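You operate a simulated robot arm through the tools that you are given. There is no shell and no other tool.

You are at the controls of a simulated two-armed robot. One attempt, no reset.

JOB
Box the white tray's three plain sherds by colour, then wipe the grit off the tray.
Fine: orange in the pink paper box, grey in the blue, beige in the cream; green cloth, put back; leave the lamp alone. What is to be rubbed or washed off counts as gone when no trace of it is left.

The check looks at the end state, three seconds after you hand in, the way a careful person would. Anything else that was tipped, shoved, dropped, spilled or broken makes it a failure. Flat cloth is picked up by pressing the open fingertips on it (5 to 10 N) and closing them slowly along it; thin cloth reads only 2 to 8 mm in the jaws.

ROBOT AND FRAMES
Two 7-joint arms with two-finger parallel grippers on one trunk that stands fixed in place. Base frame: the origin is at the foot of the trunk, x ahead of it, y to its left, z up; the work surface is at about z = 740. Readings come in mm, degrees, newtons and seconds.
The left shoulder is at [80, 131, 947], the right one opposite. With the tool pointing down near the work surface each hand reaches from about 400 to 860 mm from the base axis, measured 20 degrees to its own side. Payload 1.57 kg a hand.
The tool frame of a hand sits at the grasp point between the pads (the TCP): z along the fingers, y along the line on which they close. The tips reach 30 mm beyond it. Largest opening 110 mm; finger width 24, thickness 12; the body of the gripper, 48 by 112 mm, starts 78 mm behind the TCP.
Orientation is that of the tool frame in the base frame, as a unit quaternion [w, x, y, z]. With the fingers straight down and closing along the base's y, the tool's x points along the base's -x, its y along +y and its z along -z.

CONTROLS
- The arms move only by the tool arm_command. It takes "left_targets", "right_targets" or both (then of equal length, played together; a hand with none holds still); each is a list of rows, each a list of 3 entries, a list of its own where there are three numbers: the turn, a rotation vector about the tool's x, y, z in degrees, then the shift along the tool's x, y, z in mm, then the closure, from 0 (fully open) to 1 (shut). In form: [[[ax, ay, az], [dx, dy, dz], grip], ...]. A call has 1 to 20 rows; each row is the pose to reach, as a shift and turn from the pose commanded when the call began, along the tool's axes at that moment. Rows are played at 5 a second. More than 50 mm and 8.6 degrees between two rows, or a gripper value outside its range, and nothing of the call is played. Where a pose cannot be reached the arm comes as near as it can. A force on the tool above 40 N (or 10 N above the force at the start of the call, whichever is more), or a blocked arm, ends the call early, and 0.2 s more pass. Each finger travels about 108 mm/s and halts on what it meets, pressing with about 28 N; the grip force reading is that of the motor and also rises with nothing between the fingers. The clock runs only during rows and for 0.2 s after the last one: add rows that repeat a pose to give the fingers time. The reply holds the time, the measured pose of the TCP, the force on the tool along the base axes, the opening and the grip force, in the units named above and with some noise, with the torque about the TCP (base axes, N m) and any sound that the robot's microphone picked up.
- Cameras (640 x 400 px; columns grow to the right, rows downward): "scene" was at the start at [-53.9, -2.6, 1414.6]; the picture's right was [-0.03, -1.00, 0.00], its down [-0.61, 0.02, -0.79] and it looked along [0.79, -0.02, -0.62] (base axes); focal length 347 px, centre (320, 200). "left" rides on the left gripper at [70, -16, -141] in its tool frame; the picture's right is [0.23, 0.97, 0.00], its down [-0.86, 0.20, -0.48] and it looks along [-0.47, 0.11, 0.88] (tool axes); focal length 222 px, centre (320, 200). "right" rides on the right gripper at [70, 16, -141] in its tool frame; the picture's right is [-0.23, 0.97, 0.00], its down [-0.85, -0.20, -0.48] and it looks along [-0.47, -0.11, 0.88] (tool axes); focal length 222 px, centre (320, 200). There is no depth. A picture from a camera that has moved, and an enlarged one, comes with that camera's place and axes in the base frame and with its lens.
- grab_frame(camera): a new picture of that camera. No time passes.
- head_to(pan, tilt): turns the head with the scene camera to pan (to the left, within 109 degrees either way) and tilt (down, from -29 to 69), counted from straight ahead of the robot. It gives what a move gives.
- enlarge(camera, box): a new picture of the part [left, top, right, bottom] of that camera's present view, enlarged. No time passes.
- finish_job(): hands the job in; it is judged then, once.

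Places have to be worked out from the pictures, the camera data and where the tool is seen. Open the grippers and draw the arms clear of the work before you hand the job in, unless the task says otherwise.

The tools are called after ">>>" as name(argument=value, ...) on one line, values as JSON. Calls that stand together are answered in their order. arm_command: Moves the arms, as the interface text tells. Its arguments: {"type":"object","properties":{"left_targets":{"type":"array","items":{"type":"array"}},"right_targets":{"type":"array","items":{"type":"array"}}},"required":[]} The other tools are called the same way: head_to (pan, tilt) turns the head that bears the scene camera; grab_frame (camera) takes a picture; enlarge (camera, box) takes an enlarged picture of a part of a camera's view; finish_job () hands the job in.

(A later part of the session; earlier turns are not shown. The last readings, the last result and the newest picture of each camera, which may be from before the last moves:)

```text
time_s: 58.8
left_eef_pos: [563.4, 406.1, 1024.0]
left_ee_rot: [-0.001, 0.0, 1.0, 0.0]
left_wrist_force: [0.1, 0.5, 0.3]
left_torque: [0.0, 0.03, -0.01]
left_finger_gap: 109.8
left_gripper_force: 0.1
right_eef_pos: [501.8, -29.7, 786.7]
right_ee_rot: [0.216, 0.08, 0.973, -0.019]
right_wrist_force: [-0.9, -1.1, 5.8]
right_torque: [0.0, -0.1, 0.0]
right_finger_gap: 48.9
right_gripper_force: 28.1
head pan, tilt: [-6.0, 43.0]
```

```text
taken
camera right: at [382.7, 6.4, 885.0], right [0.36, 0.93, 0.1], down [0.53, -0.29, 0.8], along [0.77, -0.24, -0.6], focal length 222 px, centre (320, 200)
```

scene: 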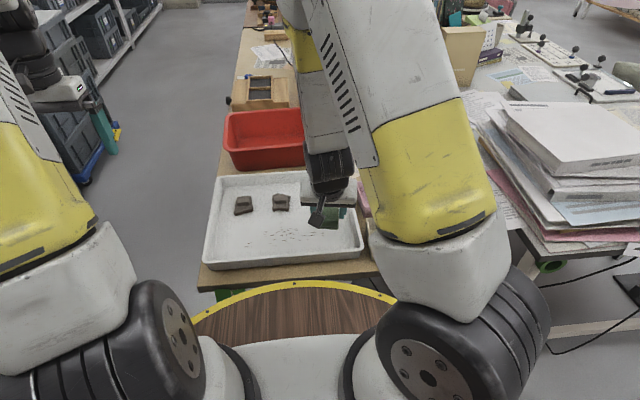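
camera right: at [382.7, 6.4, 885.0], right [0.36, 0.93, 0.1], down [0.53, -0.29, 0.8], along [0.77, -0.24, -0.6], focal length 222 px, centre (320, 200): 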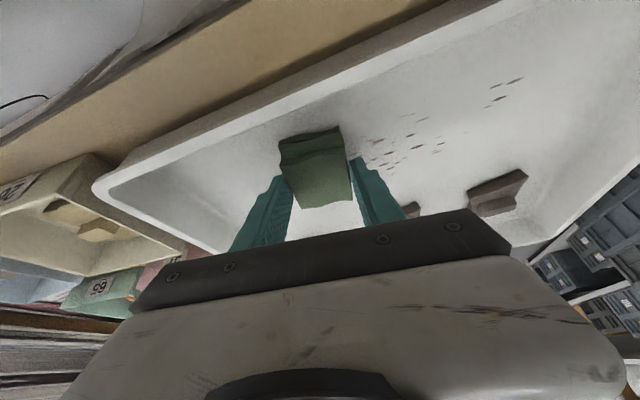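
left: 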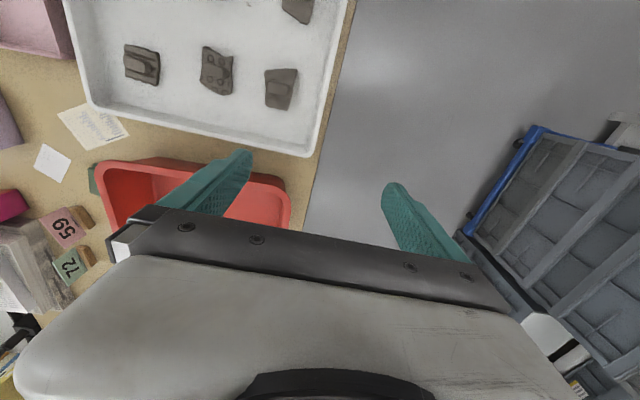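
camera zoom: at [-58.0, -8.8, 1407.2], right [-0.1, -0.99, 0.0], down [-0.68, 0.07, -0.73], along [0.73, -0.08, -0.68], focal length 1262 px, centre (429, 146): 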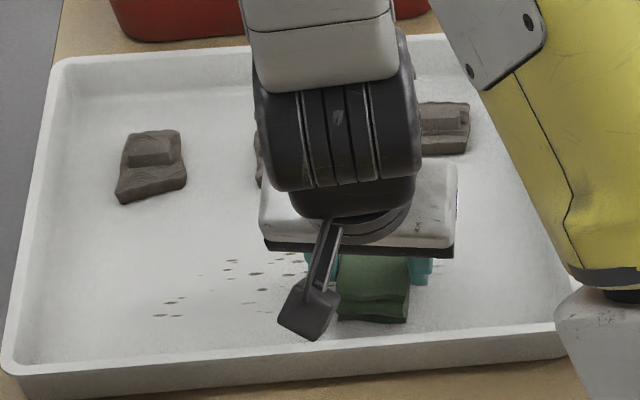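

The wiped strip behind the cloth looks clean and the tray has not shifted, with 5.8 N on the cloth. I continue this stroke left to about y = +131.

>>> arm_command(right_targets=[[[0, 0, 0], [1.67, 11.28, -0.78], 0.72], [[0, 0, 0], [3.35, 22.56, -1.56], 0.72], [[0, 0, 0], [5.02, 33.84, -2.34], 0.72], [[0, 0, 0], [6.7, 45.12, -3.12], 0.72], [[0, 0, 0], [8.37, 56.4, -3.9], 0.72], [[0, 0, 0], [10.05, 67.7, -4.69], 0.72], [[0, 0, 0], [11.72, 78.96, -5.47], 0.72], [[0, 0, 0], [13.4, 90.24, -6.25], 0.72], [[0, 0, 0], [15.07, 101.5, -7.03], 0.72], [[0, 0, 0], [16.75, 112.8, -7.81], 0.72], [[0, 0, 0], [18.42, 124.1, -8.59], 0.72], [[0, 0, 0], [20.1, 135.4, -9.37], 0.72], [[0, 0, 0], [21.8, 146.6, -10.15], 0.72], [[0, 0, 0], [23.45, 157.9, -10.93], 0.72], [[0, 0, 0], [23.45, 157.9, -10.93], 0.72]])

>>> enlarge(camera="scene", box=[210, 160, 370, 270])

>>> grab_frame(camera="right")

```text
time_s: 62.0
left_eef_pos: [560.9, 411.2, 1023.0]
left_ee_rot: [-0.001, -0.006, 1.0, 0.001]
left_wrist_force: [0.0, 0.1, 0.3]
left_torque: [0.0, 0.01, 0.04]
left_finger_gap: 109.8
left_gripper_force: 0.0
right_eef_pos: [514.9, 117.9, 793.6]
right_ee_rot: [0.215, 0.105, 0.971, -0.013]
right_wrist_force: [-0.6, -0.1, -1.7]
right_torque: [-0.01, 0.03, -0.01]
right_finger_gap: 49.0
right_gripper_force: 28.1
head pan, tilt: [-6.0, 43.0]
```

```text
3.64 times, centred on (290, 215) of scene
camera zoom: at [-57.8, -8.7, 1407.2], right [-0.1, -0.99, 0.0], down [-0.68, 0.07, -0.73], along [0.73, -0.08, -0.68], focal length 1262 px, centre (429, 146)
```

zoom: 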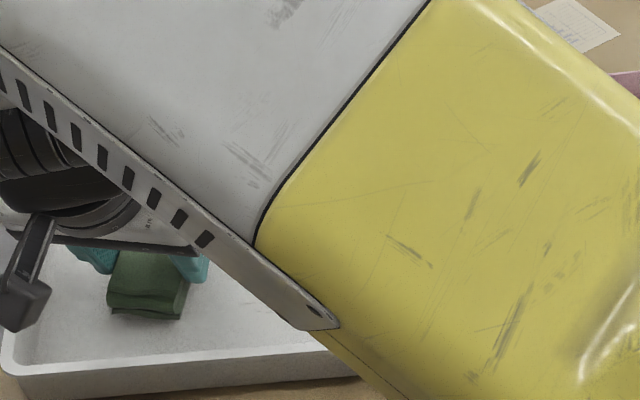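

```text
taken
camera right: at [398.5, 157.4, 892.4], right [0.41, 0.91, 0.12], down [0.52, -0.33, 0.79], along [0.75, -0.26, -0.6], focal length 222 px, centre (320, 200)
```

right: 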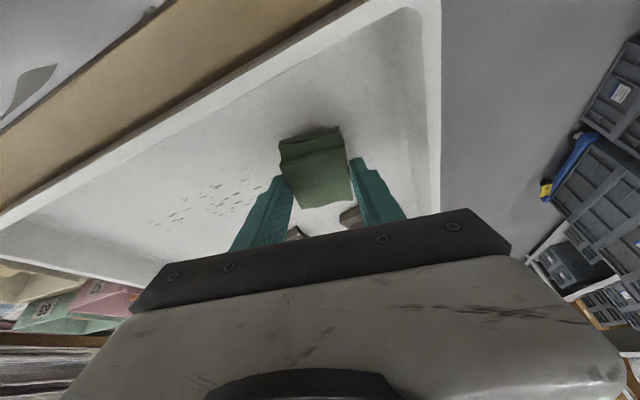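

The right hand stopped short (y 118, lifted 7 mm, twisted) and the left hand shifted a few millimetres, so the arms are probably touching. I look at the whole scene before doing anything else.

>>> grab_frame(camera="scene")

>>> grab_frame(camera="left")

```text
taken
```

scene: 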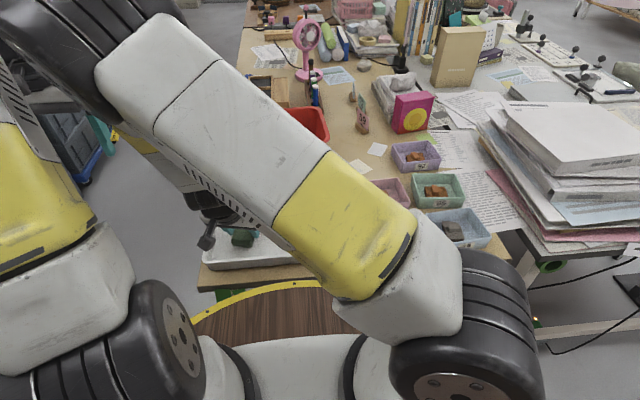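

```text
taken
camera left: at [492.4, 393.8, 1163.9], right [-0.24, 0.97, 0.0], down [0.85, 0.21, 0.48], along [0.46, 0.11, -0.88], focal length 222 px, centre (320, 200)
```

left: 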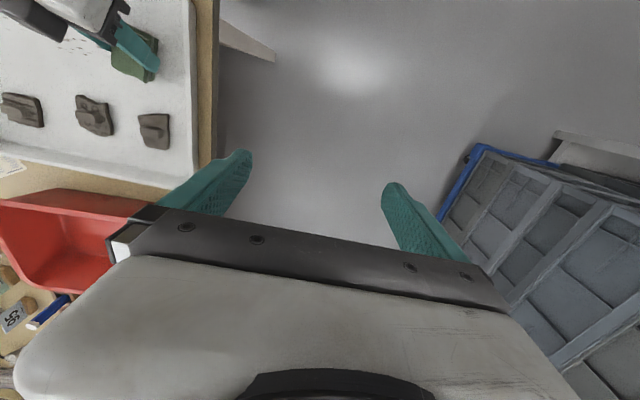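

The right elbow has swung over to the left and is touching the left arm. I raise the cloth slightly and back the right hand to the right so the elbow unfolds.

>>> arm_command(right_targets=[[[0, 0, 0], [-6.4, -9.9, -9.1], 0.72], [[0, 0, 0], [-9.2, -24.7, -12.3], 0.72], [[0, 0, 0], [-12.3, -44.4, -11], 0.72], [[0, 0, 0], [-15.2, -64.1, -9.6], 0.72], [[0, 0, 0], [-18.1, -83.9, -8.2], 0.72], [[0, 0, 0], [-21.1, -103.6, -6.9], 0.72], [[0, 0, 0], [-21.1, -103.6, -6.9], 0.72]])

>>> grab_frame(camera="scene")

>>> grab_frame(camera="right")

```text
time_s: 63.6
left_eef_pos: [564.4, 406.6, 1023.5]
left_ee_rot: [0.0, -0.001, 1.0, -0.001]
left_wrist_force: [1.3, 0.6, -0.3]
left_torque: [0.03, -0.01, -0.01]
left_finger_gap: 110.0
left_gripper_force: 0.3
right_eef_pos: [500.0, 27.0, 800.4]
right_ee_rot: [0.216, 0.08, 0.973, -0.019]
right_wrist_force: [0.0, 0.1, 0.6]
right_torque: [0.02, 0.0, -0.01]
right_finger_gap: 48.8
right_gripper_force: 28.1
head pan, tilt: [-6.0, 43.0]
```

```text
taken
```

scene: 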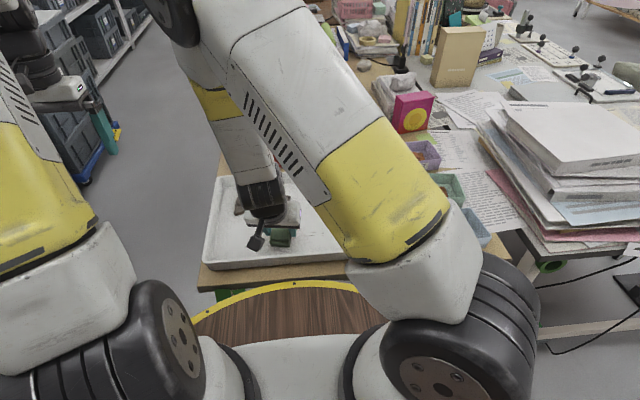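

```text
taken
camera right: at [381.1, 63.5, 900.1], right [0.36, 0.93, 0.1], down [0.53, -0.29, 0.8], along [0.77, -0.24, -0.6], focal length 222 px, centre (320, 200)
```

right: 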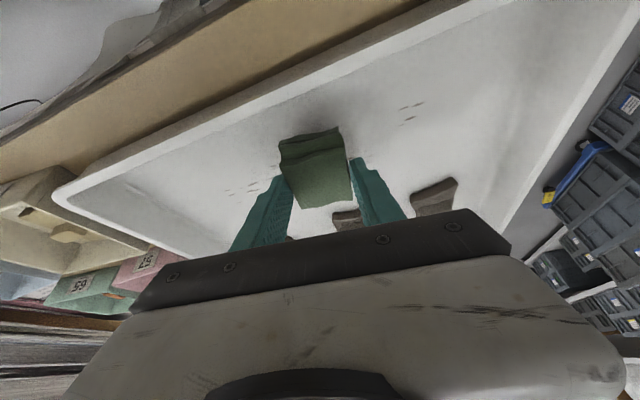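

The arms are apart again and the left hand is back at its pose. I enlarge both views to see what grit remains.

>>> enlarge(camera="right", box=[60, 60, 480, 250])

>>> enlarge(camera="scene", box=[190, 180, 370, 280])

>>> enlarge(camera="left", box=[0, 0, 240, 180])

```text
1.52 times, centred on (270, 155) of right
camera zoom: at [381.1, 63.5, 900.1], right [0.36, 0.93, 0.1], down [0.53, -0.29, 0.8], along [0.77, -0.24, -0.6], focal length 338 px, centre (396, 269)
```

zoom: 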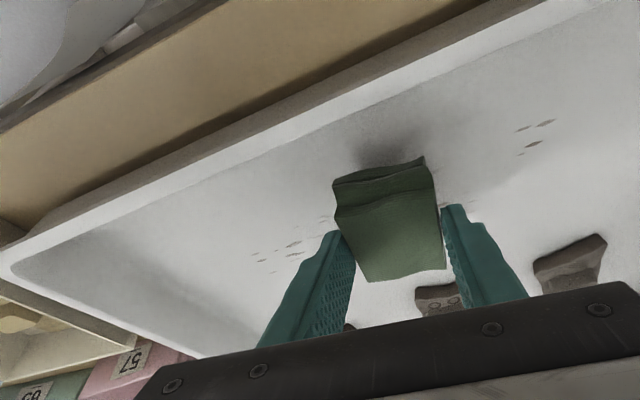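

```text
3.56 times, centred on (280, 230) of scene
camera zoom: at [-57.8, -8.7, 1407.2], right [-0.1, -0.99, 0.0], down [-0.68, 0.07, -0.73], along [0.73, -0.08, -0.68], focal length 1234 px, centre (462, 93)
```

zoom: 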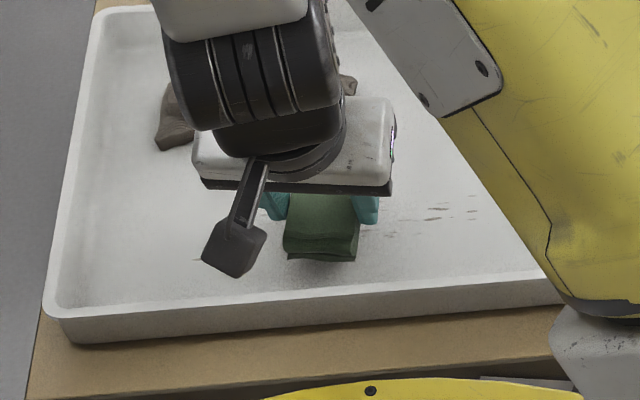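

```text
2.22 times, centred on (120, 90) of left
camera zoom: at [494.8, 389.4, 1164.5], right [-0.23, 0.97, 0.0], down [0.86, 0.2, 0.48], along [0.47, 0.11, -0.88], focal length 494 px, centre (764, 444)
```

zoom: 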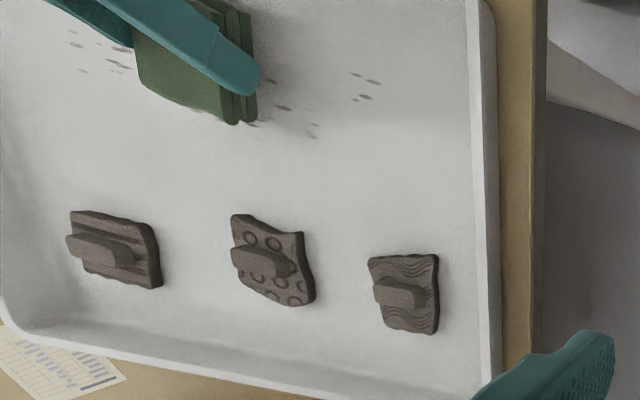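

Some grit remains: three specks near [505, 110], a few near [535–542, 50–70] and some near [520–531, -76 to -47]. The elbow crosses over when the wrist gets close to the body on the left, so I raise the cloth and turn the hand 60 degrees about the vertical, which puts the wrist to the right of the cloth while keeping it level.

>>> arm_command(right_targets=[[[0, 0, 0], [-6, 0, -12.9], 0.72], [[-3.17, 0, -6.8], [-10.6, 0, -22.7], 0.72], [[-6.34, 0, -13.6], [-10.6, 0, -22.7], 0.72], [[-9.51, 0, -20.4], [-10.6, 0, -22.7], 0.72], [[-12.68, 0, -27.2], [-10.6, 0, -22.7], 0.72], [[-15.85, 0, -34.0], [-10.6, 0, -22.7], 0.72], [[-19.02, 0, -40.8], [-10.6, 0, -22.7], 0.72], [[-22.19, 0, -47.6], [-10.6, 0, -22.7], 0.72], [[-25.36, 0, -54.4], [-10.6, 0, -22.7], 0.72], [[-25.36, 0, -54.4], [-10.6, 0, -22.7], 0.72]])

>>> grab_frame(camera="scene")

>>> grab_frame(camera="right")

>>> enlarge(camera="left", box=[0, 0, 240, 180])

```text
time_s: 65.8
left_eef_pos: [563.8, 405.7, 1024.1]
left_ee_rot: [-0.001, 0.0, 1.0, 0.0]
left_wrist_force: [0.5, -0.6, -0.9]
left_torque: [0.0, 0.01, -0.02]
left_finger_gap: 110.1
left_gripper_force: 0.1
right_eef_pos: [501.0, 26.5, 825.8]
right_ee_rot: [0.196, -0.419, 0.881, 0.093]
right_wrist_force: [0.0, -0.3, -1.0]
right_torque: [0.01, 0.02, -0.03]
right_finger_gap: 48.8
right_gripper_force: 28.1
head pan, tilt: [-6.0, 43.0]
```

```text
taken
```

scene: 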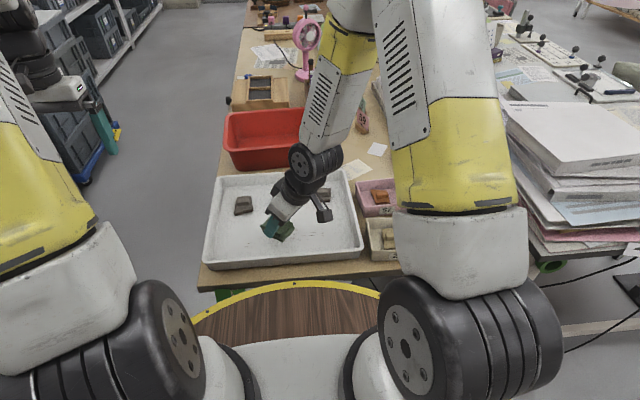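

```text
taken
camera right: at [410.0, -58.5, 925.9], right [-0.62, 0.78, 0.09], down [0.52, 0.32, 0.8], along [0.59, 0.55, -0.6], focal length 222 px, centre (320, 200)
```

right: 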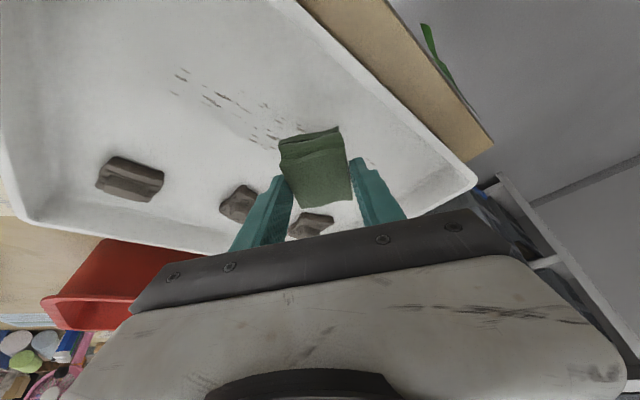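

```text
2.22 times, centred on (120, 90) of left
camera zoom: at [494.8, 389.4, 1164.6], right [-0.23, 0.97, 0.0], down [0.86, 0.2, 0.48], along [0.47, 0.11, -0.88], focal length 494 px, centre (764, 444)
```

zoom: 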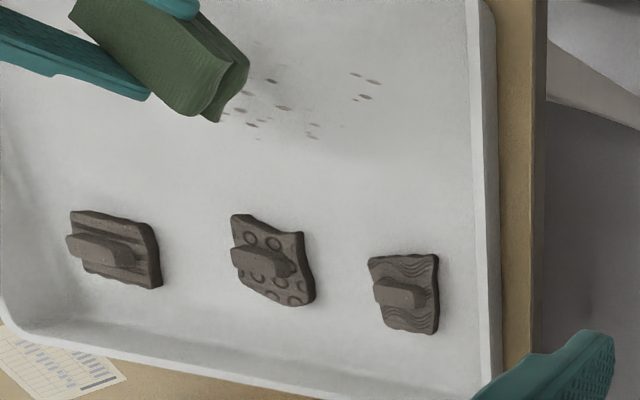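

The posture is now comfortable, with the wrist to the right of the cloth. I move above the left end of the grit (TCP about [505, 125]) and lower to about 2 mm above contact.

>>> arm_command(right_targets=[[[0, 0, 0], [-18, 14.3, 8.5], 0.72], [[0, 0, 0], [-43, 34, 20], 0.72], [[0, 0, 0], [-64, 50.5, 30], 0.72], [[0, 0, 0], [-72.6, 57.4, 33.9], 0.72], [[0, 0, 0], [-67, 57.4, 46], 0.72], [[0, 0, 0], [-61, 57.4, 58.8], 0.72], [[0, 0, 0], [-57.4, 57.4, 66.5], 0.72], [[0, 0, 0], [-56.6, 57.4, 68.2], 0.72], [[0, 0, 0], [-56.6, 57.4, 68.2], 0.72]])

>>> grab_frame(camera="scene")

>>> grab_frame(camera="left")

```text
time_s: 67.8
left_eef_pos: [564.3, 405.6, 1024.3]
left_ee_rot: [0.0, 0.0, 1.0, 0.0]
left_wrist_force: [0.6, 0.8, 0.7]
left_torque: [0.02, -0.02, 0.01]
left_finger_gap: 110.1
left_gripper_force: 0.0
right_eef_pos: [508.1, 122.9, 788.2]
right_ee_rot: [0.195, -0.418, 0.882, 0.092]
right_wrist_force: [-0.1, 0.2, -0.3]
right_torque: [0.03, 0.0, 0.04]
right_finger_gap: 48.8
right_gripper_force: 27.5
head pan, tilt: [-6.0, 43.0]
```

```text
taken
```

scene: 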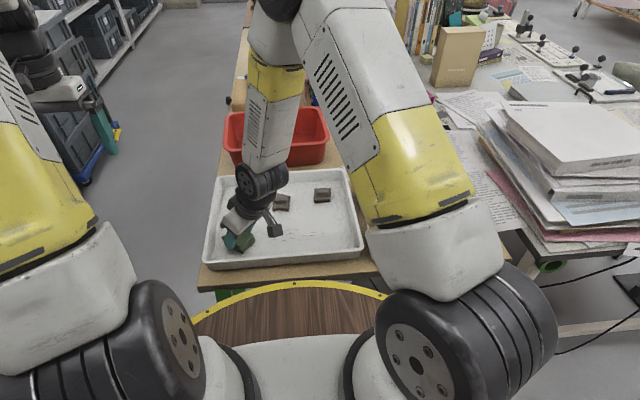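

```text
taken
camera left: at [494.8, 389.4, 1164.6], right [-0.23, 0.97, 0.0], down [0.86, 0.2, 0.48], along [0.47, 0.11, -0.88], focal length 222 px, centre (320, 200)
```

left: 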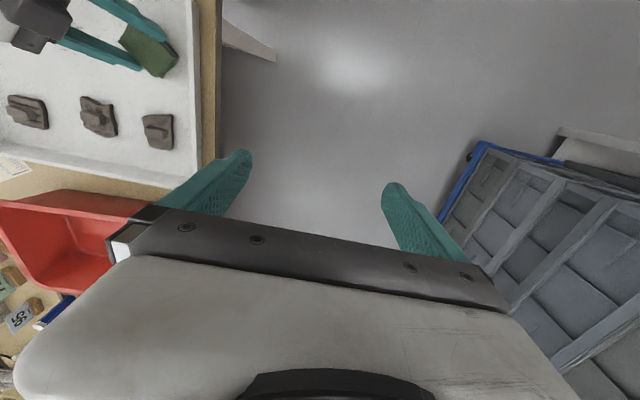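

The reach to the left is comfortable in this posture. I step down 1.5 mm toward contact.

>>> arm_command(right_targets=[[[0, 0, 0], [0.3, 0, 0.7], 0.72], [[0, 0, 0], [0.63, 0, 1.36], 0.72], [[0, 0, 0], [0.63, 0, 1.36], 0.72]])

```text
time_s: 68.6
left_eef_pos: [563.3, 405.2, 1023.1]
left_ee_rot: [0.001, -0.001, 1.0, 0.0]
left_wrist_force: [0.2, -0.4, 0.3]
left_torque: [-0.03, 0.0, 0.01]
left_finger_gap: 109.9
left_gripper_force: 0.1
right_eef_pos: [508.6, 124.9, 786.9]
right_ee_rot: [0.196, -0.417, 0.883, 0.092]
right_wrist_force: [-0.4, 0.2, -0.4]
right_torque: [0.05, -0.02, 0.0]
right_finger_gap: 48.9
right_gripper_force: 28.0
head pan, tilt: [-6.0, 43.0]
```

No contact yet. Another 0.8 mm down.

>>> arm_command(right_targets=[[[0, 0, 0], [0.17, 0, 0.36], 0.72], [[0, 0, 0], [0.34, 0, 0.73], 0.72], [[0, 0, 0], [0.34, 0, 0.73], 0.72]])

```text
time_s: 69.4
left_eef_pos: [564.5, 405.6, 1023.2]
left_ee_rot: [0.0, 0.0, 1.0, 0.0]
left_wrist_force: [-0.1, -0.1, -0.2]
left_torque: [-0.05, 0.0, -0.04]
left_finger_gap: 110.1
left_gripper_force: 0.1
right_eef_pos: [505.7, 125.1, 785.9]
right_ee_rot: [0.196, -0.418, 0.882, 0.093]
right_wrist_force: [-0.7, 0.3, -1.2]
right_torque: [0.01, -0.01, 0.01]
right_finger_gap: 49.0
right_gripper_force: 28.3
head pan, tilt: [-6.0, 43.0]
```

Still no contact at z 785.9; I go down 0.6 mm more.

>>> arm_command(right_targets=[[[0, 0, 0], [0.13, 0, 0.27], 0.72], [[0, 0, 0], [0.26, 0, 0.55], 0.72], [[0, 0, 0], [0.26, 0, 0.55], 0.72]])

```text
time_s: 70.2
left_eef_pos: [563.4, 404.8, 1022.7]
left_ee_rot: [0.0, 0.001, 1.0, 0.0]
left_wrist_force: [-0.8, 0.6, 0.7]
left_torque: [-0.01, -0.01, -0.01]
left_finger_gap: 110.3
left_gripper_force: 0.0
right_eef_pos: [507.6, 124.8, 785.7]
right_ee_rot: [0.196, -0.417, 0.883, 0.091]
right_wrist_force: [0.8, -1.6, 2.8]
right_torque: [0.1, -0.12, -0.07]
right_finger_gap: 49.0
right_gripper_force: 27.5
head pan, tilt: [-6.0, 43.0]
```

Contact at about 3 N. Before wiping I want to see exactly which specks are still there, so I enlarge all three views.

>>> enlarge(camera="right", box=[60, 20, 380, 220])

>>> enlarge(camera="scene", box=[205, 200, 365, 270])

>>> enlarge(camera="left", box=[0, 0, 200, 120])

```text
2.00 times, centred on (220, 120) of right
camera zoom: at [416.2, 40.8, 885.4], right [-0.62, 0.78, 0.09], down [0.52, 0.32, 0.8], along [0.59, 0.54, -0.6], focal length 444 px, centre (520, 360)
```

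zoom: 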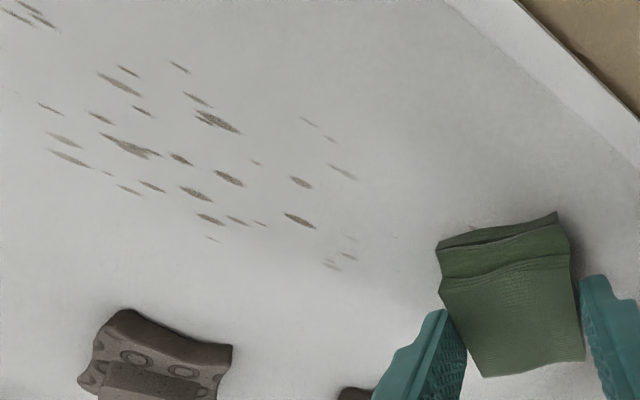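

```text
4.00 times, centred on (285, 235) of scene
camera zoom: at [-57.8, -8.8, 1407.2], right [-0.1, -0.99, 0.0], down [-0.68, 0.07, -0.73], along [0.73, -0.08, -0.68], focal length 1389 px, centre (460, 60)
```

zoom: 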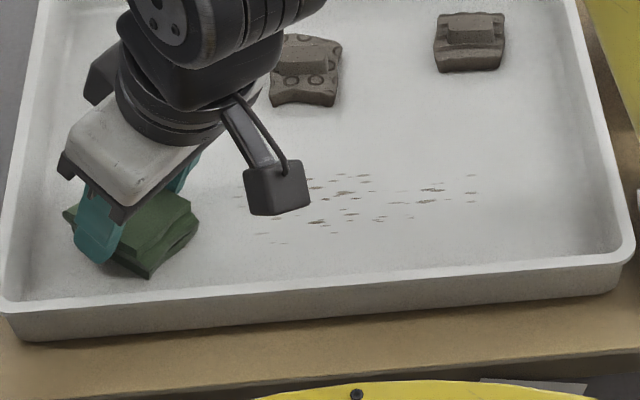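

```text
3.20 times, centred on (100, 60) of left
camera zoom: at [494.8, 389.3, 1164.6], right [-0.23, 0.97, 0.0], down [0.86, 0.2, 0.48], along [0.47, 0.11, -0.88], focal length 711 px, centre (1024, 648)
```

zoom: 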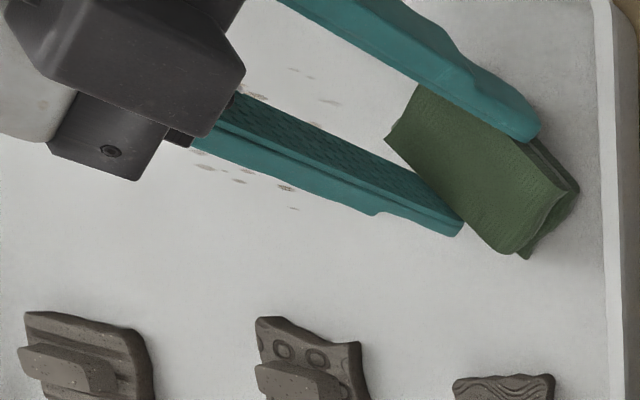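

Little or nothing has actually been wiped: the load was light and the torque shows only the cloth's front edge touching. I tilt the tool 1 degree further to raise that edge, press a bit more, and read the force and torque.

>>> arm_command(right_targets=[[[0, -0.5, 0], [0.13, 0, 0.27], 0.72], [[0, -1, 0], [0.21, 0, 0.45], 0.72], [[0, -1, 0], [0.21, 0, 0.45], 0.72]])

```text
time_s: 71.0
left_eef_pos: [562.4, 406.8, 1023.7]
left_ee_rot: [0.0, 0.0, 1.0, 0.0]
left_wrist_force: [0.2, -0.6, -0.1]
left_torque: [0.04, -0.01, -0.04]
left_finger_gap: 109.9
left_gripper_force: 0.0
right_eef_pos: [507.3, 125.4, 785.5]
right_ee_rot: [0.204, -0.418, 0.88, 0.095]
right_wrist_force: [-3.8, -2.8, 20.3]
right_torque: [-0.45, 0.52, -0.02]
right_finger_gap: 49.1
right_gripper_force: 27.4
head pan, tilt: [-6.0, 43.0]
```

Now the heel carries the load (20 N), so the level setting lies in between. I rotate back 0.45 degrees and read again.

>>> arm_command(right_targets=[[[0, 0.45, 0], [0, 0, 0], 0.72], [[0, 0.45, 0], [0, 0, 0], 0.72]])

```text
time_s: 71.6
left_eef_pos: [563.5, 406.1, 1023.4]
left_ee_rot: [0.0, 0.0, 1.0, 0.0]
left_wrist_force: [0.3, -0.6, 0.9]
left_torque: [0.0, -0.01, -0.02]
left_finger_gap: 109.9
left_gripper_force: 0.0
right_eef_pos: [507.7, 125.8, 785.5]
right_ee_rot: [0.201, -0.418, 0.881, 0.094]
right_wrist_force: [-3.7, -1.3, 14.7]
right_torque: [0.13, 0.04, -0.01]
right_finger_gap: 48.8
right_gripper_force: 27.8
head pan, tilt: [-6.0, 43.0]
```

Now the pressure centre falls right at the cloth's middle with 15 N: it is flat. I make a slow 56 mm test stroke to the right over the leftmost specks.

>>> arm_command(right_targets=[[[0, 0, 0], [5.585, -5.067, -2.67], 0.72], [[0, 0, 0], [11.17, -10.134, -5.34], 0.72], [[0, 0, 0], [16.755, -15.2, -8.01], 0.72], [[0, 0, 0], [22.34, -20.27, -10.68], 0.72], [[0, 0, 0], [27.925, -25.335, -13.35], 0.72], [[0, 0, 0], [33.51, -30.4, -16.02], 0.72], [[0, 0, 0], [39.095, -35.47, -18.69], 0.72], [[0, 0, 0], [39.095, -35.47, -18.69], 0.72]])

>>> enlarge(camera="left", box=[0, 0, 240, 120])

>>> enlarge(camera="scene", box=[205, 200, 365, 270])

>>> enlarge(camera="right", box=[60, 20, 380, 220])

```text
time_s: 73.4
left_eef_pos: [563.9, 407.0, 1022.5]
left_ee_rot: [0.001, -0.001, 1.0, 0.0]
left_wrist_force: [0.1, -0.5, 0.2]
left_torque: [-0.02, -0.02, 0.02]
left_finger_gap: 110.1
left_gripper_force: 0.1
right_eef_pos: [506.5, 70.7, 785.6]
right_ee_rot: [0.202, -0.419, 0.88, 0.094]
right_wrist_force: [-0.9, 12.5, 29.4]
right_torque: [0.53, 0.02, 0.06]
right_finger_gap: 48.8
right_gripper_force: 28.0
head pan, tilt: [-6.0, 43.0]
```

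```text
2.67 times, centred on (120, 60) of left
camera zoom: at [494.1, 389.8, 1164.8], right [-0.23, 0.97, 0.0], down [0.85, 0.2, 0.48], along [0.47, 0.11, -0.88], focal length 592 px, centre (853, 573)
```

zoom: 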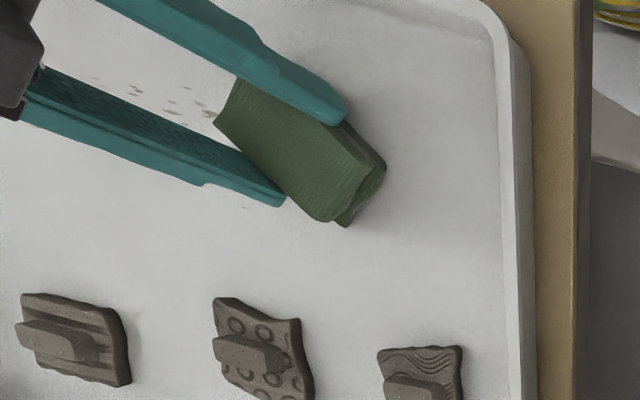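

```text
4.00 times, centred on (285, 235) of scene
camera zoom: at [-58.6, -8.4, 1407.1], right [-0.1, -0.99, 0.0], down [-0.68, 0.07, -0.73], along [0.73, -0.08, -0.68], focal length 1389 px, centre (460, 60)
```

zoom: 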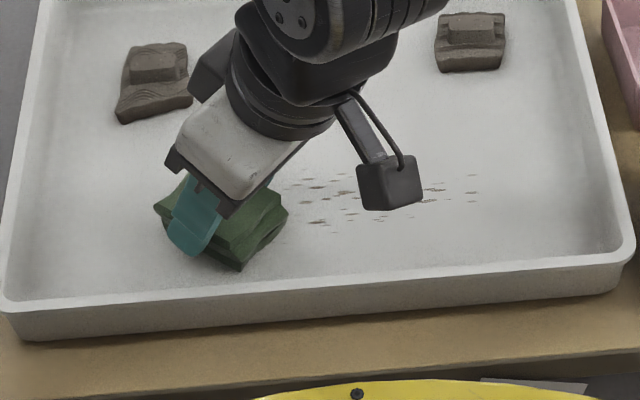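

```text
2.00 times, centred on (220, 120) of right
camera zoom: at [415.7, -14.5, 883.0], right [-0.63, 0.77, 0.1], down [0.51, 0.31, 0.8], along [0.59, 0.55, -0.59], focal length 444 px, centre (520, 360)
```

zoom: 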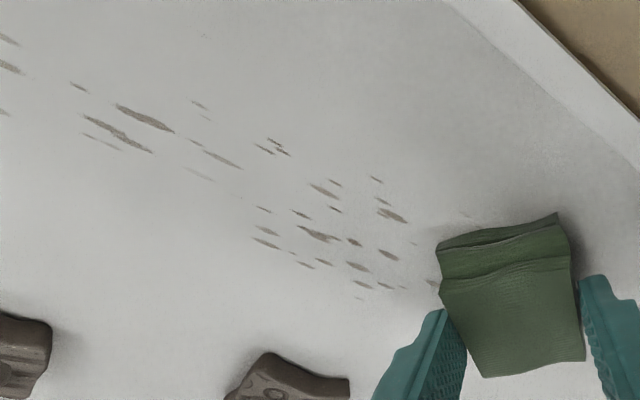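

The leftmost specks are gone, so flat contact with pressure works. The force crept up to 29 N though, so I raise by 0.7 mm, add a small upward correction per row and continue the stroke for another 56 mm.

>>> arm_command(right_targets=[[[0, 0, 0], [-0.302, 0, -0.632], 0.72], [[0, 0, 0], [5.24, -5.067, -3.392], 0.72], [[0, 0, 0], [10.782, -10.134, -6.152], 0.72], [[0, 0, 0], [16.324, -15.2, -8.912], 0.72], [[0, 0, 0], [21.866, -20.27, -11.672], 0.72], [[0, 0, 0], [27.407, -25.335, -14.433], 0.72], [[0, 0, 0], [32.949, -30.4, -17.193], 0.72], [[0, 0, 0], [38.491, -35.47, -19.953], 0.72], [[0, 0, 0], [38.491, -35.47, -19.953], 0.72]])

>>> enlarge(camera="scene", box=[205, 200, 365, 270])

>>> enlarge(camera="left", box=[0, 0, 240, 120])

```text
time_s: 75.4
left_eef_pos: [564.6, 406.3, 1022.6]
left_ee_rot: [0.0, 0.0, 1.0, 0.0]
left_wrist_force: [0.5, 1.0, 0.9]
left_torque: [-0.01, -0.02, -0.01]
left_finger_gap: 110.0
left_gripper_force: 0.0
right_eef_pos: [505.3, 12.9, 784.3]
right_ee_rot: [0.2, -0.417, 0.882, 0.093]
right_wrist_force: [-0.5, 6.8, 17.3]
right_torque: [0.36, -0.18, 0.09]
right_finger_gap: 48.7
right_gripper_force: 28.1
head pan, tilt: [-6.0, 43.0]
```

```text
4.00 times, centred on (285, 235) of scene
camera zoom: at [-58.2, -8.6, 1407.1], right [-0.1, -0.99, 0.0], down [-0.68, 0.07, -0.73], along [0.73, -0.08, -0.68], focal length 1389 px, centre (460, 60)
```

zoom: 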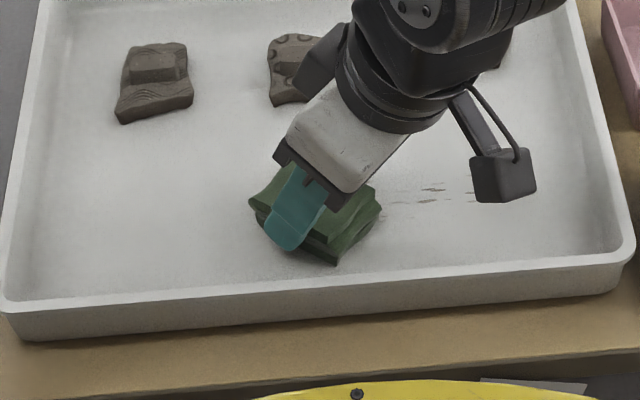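

```text
2.67 times, centred on (120, 60) of left
camera zoom: at [494.4, 389.5, 1164.7], right [-0.23, 0.97, 0.0], down [0.86, 0.2, 0.48], along [0.47, 0.11, -0.88], focal length 592 px, centre (853, 573)
```

zoom: 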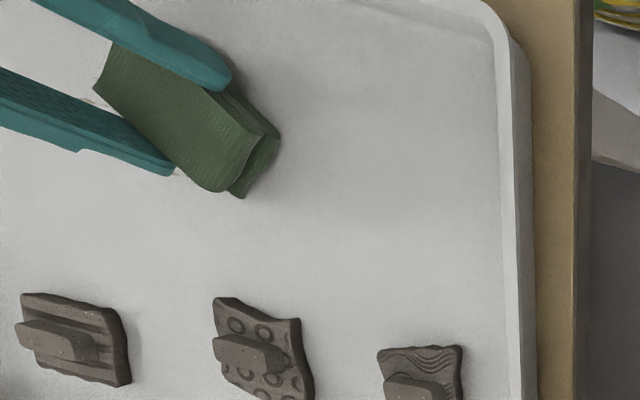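

The area behind the cloth is spotless and the tray has not moved; force is 17 N. I continue the same stroke another 64 mm to the right.

>>> arm_command(right_targets=[[[0, 0, 0], [5.464, -5.067, -2.923], 0.72], [[0, 0, 0], [11.015, -10.134, -5.665], 0.72], [[0, 0, 0], [16.565, -15.2, -8.407], 0.72], [[0, 0, 0], [22.116, -20.27, -11.149], 0.72], [[0, 0, 0], [27.666, -25.335, -13.891], 0.72], [[0, 0, 0], [33.217, -30.4, -16.633], 0.72], [[0, 0, 0], [38.767, -35.47, -19.376], 0.72], [[0, 0, 0], [44.318, -40.536, -22.118], 0.72], [[0, 0, 0], [44.318, -40.536, -22.118], 0.72]])

>>> enlarge(camera="scene", box=[205, 200, 365, 270])

>>> enlarge(camera="left", box=[0, 0, 240, 120])

```text
time_s: 77.4
left_eef_pos: [563.9, 406.0, 1023.5]
left_ee_rot: [0.0, 0.0, 1.0, 0.0]
left_wrist_force: [0.1, 0.2, 0.0]
left_torque: [0.02, 0.01, 0.0]
left_finger_gap: 110.2
left_gripper_force: 0.0
right_eef_pos: [507.7, -50.3, 786.6]
right_ee_rot: [0.2, -0.418, 0.881, 0.094]
right_wrist_force: [0.3, -0.9, -0.6]
right_torque: [0.02, -0.02, 0.0]
right_finger_gap: 48.6
right_gripper_force: 27.4
head pan, tilt: [-6.0, 43.0]
```

```text
4.00 times, centred on (285, 235) of scene
camera zoom: at [-57.8, -8.8, 1407.2], right [-0.1, -0.99, 0.0], down [-0.68, 0.07, -0.73], along [0.73, -0.08, -0.68], focal length 1389 px, centre (460, 60)
```

zoom: 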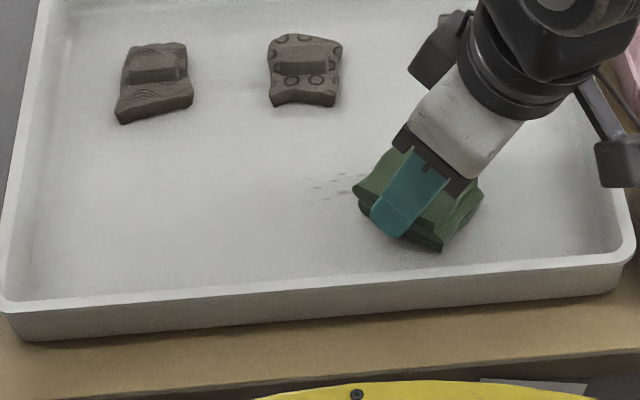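

```text
2.67 times, centred on (120, 60) of left
camera zoom: at [494.8, 389.4, 1164.6], right [-0.23, 0.97, 0.0], down [0.86, 0.2, 0.48], along [0.47, 0.11, -0.88], focal length 592 px, centre (853, 573)
```

zoom: 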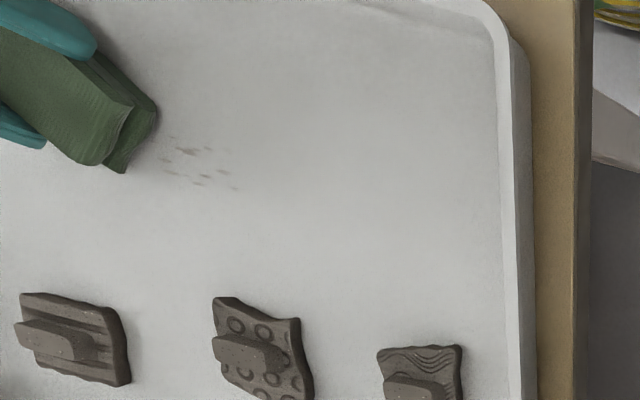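

The correction was too strong and contact was lost, leaving specks near [535, 10]. I go back in the air to y of about 37 and set down again with a firmer height.

>>> arm_command(right_targets=[[[0, 0, 0], [-15.256, 12.668, 3.967], 0.72], [[0, 0, 0], [-36.199, 31.67, 13.978], 0.72], [[0, 0, 0], [-57.142, 50.672, 23.989], 0.72], [[0, 0, 0], [-61.864, 55.739, 28.464], 0.72], [[0, 0, 0], [-61.433, 55.739, 29.366], 0.72], [[0, 0, 0], [-61.174, 55.739, 29.907], 0.72], [[0, 0, 0], [-61.174, 55.739, 29.907], 0.72]])

```text
time_s: 79.0
left_eef_pos: [563.8, 405.4, 1023.6]
left_ee_rot: [0.0, 0.001, 1.0, -0.001]
left_wrist_force: [0.4, -0.5, -0.1]
left_torque: [0.01, 0.02, -0.02]
left_finger_gap: 109.8
left_gripper_force: 0.0
right_eef_pos: [505.8, 37.2, 786.1]
right_ee_rot: [0.2, -0.418, 0.881, 0.094]
right_wrist_force: [0.4, 0.2, 0.4]
right_torque: [0.01, 0.02, 0.0]
right_finger_gap: 49.0
right_gripper_force: 28.3
head pan, tilt: [-6.0, 43.0]
```

Not touching yet at this height. I lower another 0.8 mm and read.

>>> arm_command(right_targets=[[[0, 0, 0], [0.173, 0, 0.361], 0.72], [[0, 0, 0], [0.345, 0, 0.722], 0.72], [[0, 0, 0], [0.345, 0, 0.722], 0.72]])

```text
time_s: 79.8
left_eef_pos: [563.6, 406.7, 1023.1]
left_ee_rot: [0.0, 0.001, 1.0, 0.0]
left_wrist_force: [0.5, 0.4, -0.2]
left_torque: [0.01, -0.01, 0.02]
left_finger_gap: 109.6
left_gripper_force: 0.2
right_eef_pos: [506.9, 37.0, 785.3]
right_ee_rot: [0.2, -0.417, 0.882, 0.094]
right_wrist_force: [-0.4, 0.0, 2.1]
right_torque: [-0.04, 0.08, -0.03]
right_finger_gap: 49.2
right_gripper_force: 27.8
head pan, tilt: [-6.0, 43.0]
```

Light contact of 2 N. I press another 0.5 mm and stroke 48 mm to the right with no height correction, then check.

>>> arm_command(right_targets=[[[0, 0, 0], [0.216, 0, 0.451], 0.72], [[0, 0, 0], [5.801, -5.067, -2.219], 0.72], [[0, 0, 0], [11.386, -10.134, -4.889], 0.72], [[0, 0, 0], [16.971, -15.2, -7.559], 0.72], [[0, 0, 0], [22.556, -20.27, -10.229], 0.72], [[0, 0, 0], [28.141, -25.335, -12.899], 0.72], [[0, 0, 0], [33.726, -30.4, -15.569], 0.72], [[0, 0, 0], [33.726, -30.4, -15.569], 0.72]])

>>> enlarge(camera="scene", box=[205, 200, 365, 270])

>>> enlarge(camera="left", box=[0, 0, 240, 120])

```text
time_s: 81.6
left_eef_pos: [563.6, 406.4, 1022.7]
left_ee_rot: [0.0, 0.0, 1.0, 0.0]
left_wrist_force: [0.0, -0.4, -1.1]
left_torque: [-0.04, 0.02, 0.01]
left_finger_gap: 110.1
left_gripper_force: 0.1
right_eef_pos: [507.3, -12.3, 785.6]
right_ee_rot: [0.199, -0.417, 0.882, 0.094]
right_wrist_force: [0.3, -0.4, 1.3]
right_torque: [0.04, -0.05, -0.06]
right_finger_gap: 48.9
right_gripper_force: 27.6
head pan, tilt: [-6.0, 43.0]
```

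```text
4.00 times, centred on (285, 235) of scene
camera zoom: at [-57.8, -8.8, 1407.2], right [-0.1, -0.99, 0.0], down [-0.68, 0.07, -0.73], along [0.73, -0.08, -0.68], focal length 1389 px, centre (460, 60)
```

zoom: 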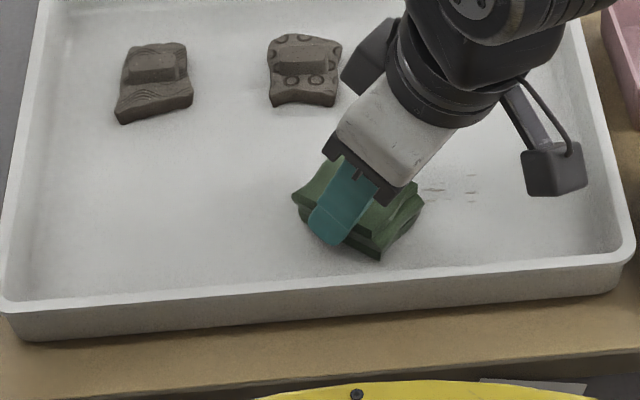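

```text
2.67 times, centred on (120, 60) of left
camera zoom: at [494.8, 389.2, 1164.6], right [-0.23, 0.97, 0.0], down [0.86, 0.2, 0.48], along [0.47, 0.11, -0.88], focal length 592 px, centre (853, 573)
```

zoom: 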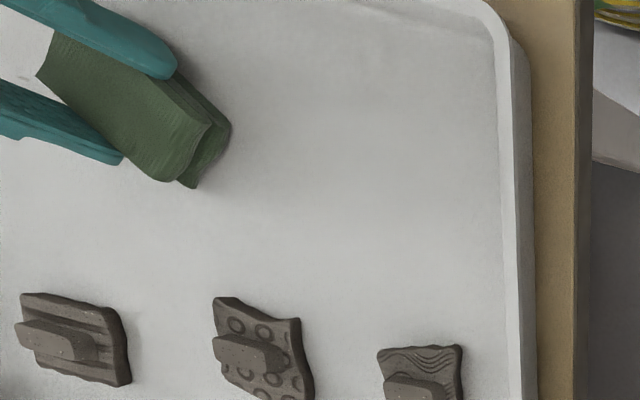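

The strip is clean to about y = -12; only the right-hand specks (near y -45 to -80) are left. I press 0.4 mm more and finish the stroke to y of about -100.

>>> arm_command(right_targets=[[[0, 0, 0], [0.173, 0, 0.361], 0.72], [[0, 0, 0], [5.758, -5.067, -2.309], 0.72], [[0, 0, 0], [11.343, -10.134, -4.979], 0.72], [[0, 0, 0], [16.928, -15.2, -7.649], 0.72], [[0, 0, 0], [22.513, -20.27, -10.319], 0.72], [[0, 0, 0], [28.098, -25.335, -12.989], 0.72], [[0, 0, 0], [33.683, -30.4, -15.659], 0.72], [[0, 0, 0], [39.268, -35.47, -18.329], 0.72], [[0, 0, 0], [44.853, -40.54, -20.999], 0.72], [[0, 0, 0], [50.438, -45.6, -23.669], 0.72], [[0, 0, 0], [56.023, -50.67, -26.339], 0.72], [[0, 0, 0], [61.608, -55.74, -29.009], 0.72], [[0, 0, 0], [61.608, -55.74, -29.009], 0.72]])

>>> enlarge(camera="scene", box=[205, 200, 365, 270])

>>> enlarge(camera="left", box=[0, 0, 240, 120])

```text
time_s: 84.4
left_eef_pos: [563.5, 406.0, 1022.6]
left_ee_rot: [0.001, 0.001, 1.0, 0.0]
left_wrist_force: [0.7, 0.1, 0.1]
left_torque: [0.01, 0.03, -0.03]
left_finger_gap: 110.1
left_gripper_force: 0.1
right_eef_pos: [507.5, -98.3, 784.3]
right_ee_rot: [0.2, -0.418, 0.881, 0.094]
right_wrist_force: [-0.1, 2.6, 6.9]
right_torque: [0.15, -0.05, 0.04]
right_finger_gap: 48.7
right_gripper_force: 28.0
head pan, tilt: [-6.0, 43.0]
```

```text
4.00 times, centred on (285, 235) of scene
camera zoom: at [-57.9, -8.7, 1407.2], right [-0.1, -0.99, 0.0], down [-0.68, 0.07, -0.73], along [0.73, -0.08, -0.68], focal length 1389 px, centre (460, 60)
```

zoom: 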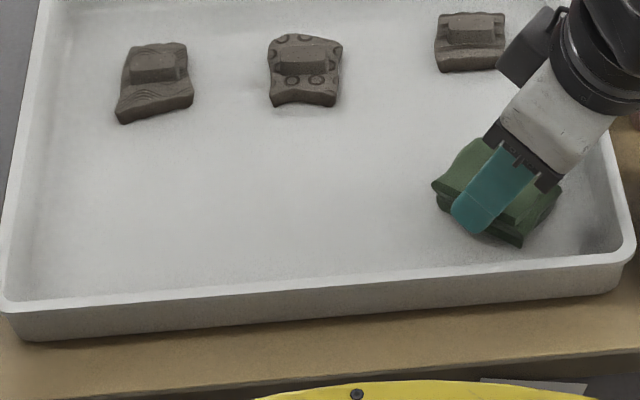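

```text
2.67 times, centred on (120, 60) of left
camera zoom: at [494.6, 389.4, 1164.6], right [-0.23, 0.97, 0.0], down [0.86, 0.2, 0.48], along [0.47, 0.11, -0.88], focal length 592 px, centre (853, 573)
```

zoom: 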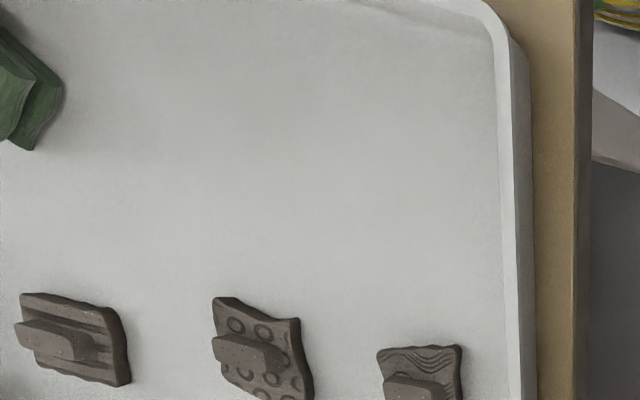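

The tray looks clean. I magnify the wiped area in sections to hunt for faint traces.

>>> enlarge(camera="scene", box=[205, 210, 265, 265])

>>> enlarge(camera="scene", box=[255, 210, 315, 265])

>>> enlarge(camera="scene", box=[305, 210, 365, 265])

>>> enlarge(camera="left", box=[0, 0, 120, 80])

>>> enlarge(camera="right", box=[60, 0, 640, 220])

```text
7.27 times, centred on (235, 238) of scene
camera zoom: at [-57.9, -8.7, 1407.2], right [-0.1, -0.99, 0.0], down [-0.68, 0.07, -0.73], along [0.73, -0.08, -0.68], focal length 2525 px, centre (938, -73)
```

zoom: 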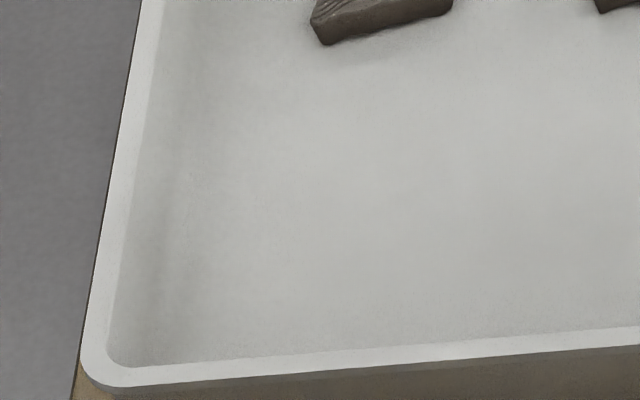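

```text
7.27 times, centred on (285, 238) of scene
camera zoom: at [-57.9, -8.7, 1407.2], right [-0.1, -0.99, 0.0], down [-0.68, 0.07, -0.73], along [0.73, -0.08, -0.68], focal length 2525 px, centre (574, -73)
```

zoom: 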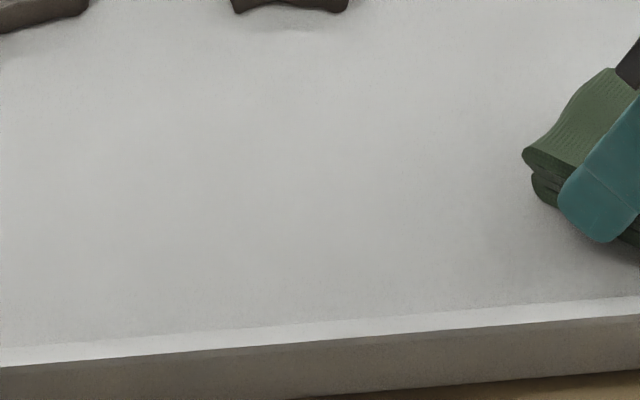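

```text
7.27 times, centred on (335, 238) of scene
camera zoom: at [-57.9, -8.7, 1407.2], right [-0.1, -0.99, 0.0], down [-0.68, 0.07, -0.73], along [0.73, -0.08, -0.68], focal length 2525 px, centre (211, -73)
```

zoom: 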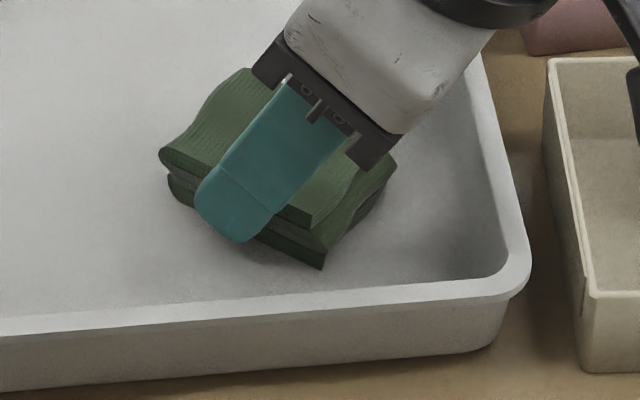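

```text
5.00 times, centred on (60, 40) of left
camera zoom: at [494.6, 389.4, 1164.6], right [-0.23, 0.97, 0.0], down [0.86, 0.2, 0.48], along [0.47, 0.11, -0.88], focal length 1111 px, centre (1620, 1000)
```

zoom: 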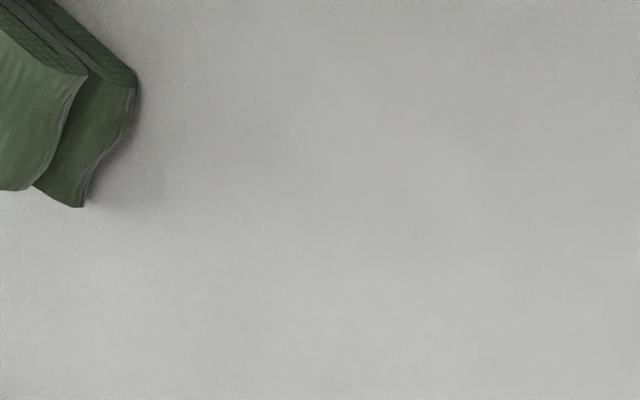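

```text
1.10 times, centred on (350, 110) of right
camera zoom: at [416.4, -184.2, 883.2], right [-0.62, 0.78, 0.1], down [0.51, 0.31, 0.8], along [0.59, 0.55, -0.59], focal length 245 px, centre (287, 299)
```

zoom: 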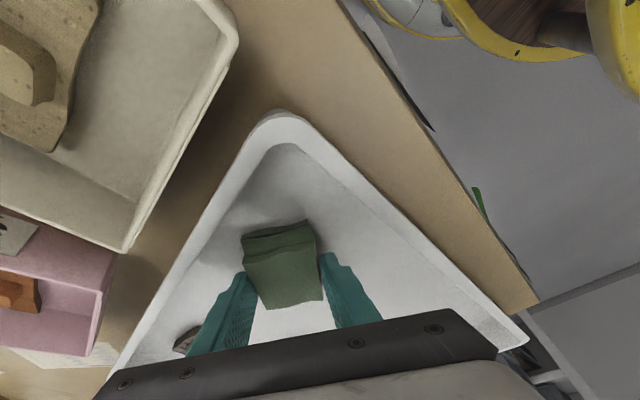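

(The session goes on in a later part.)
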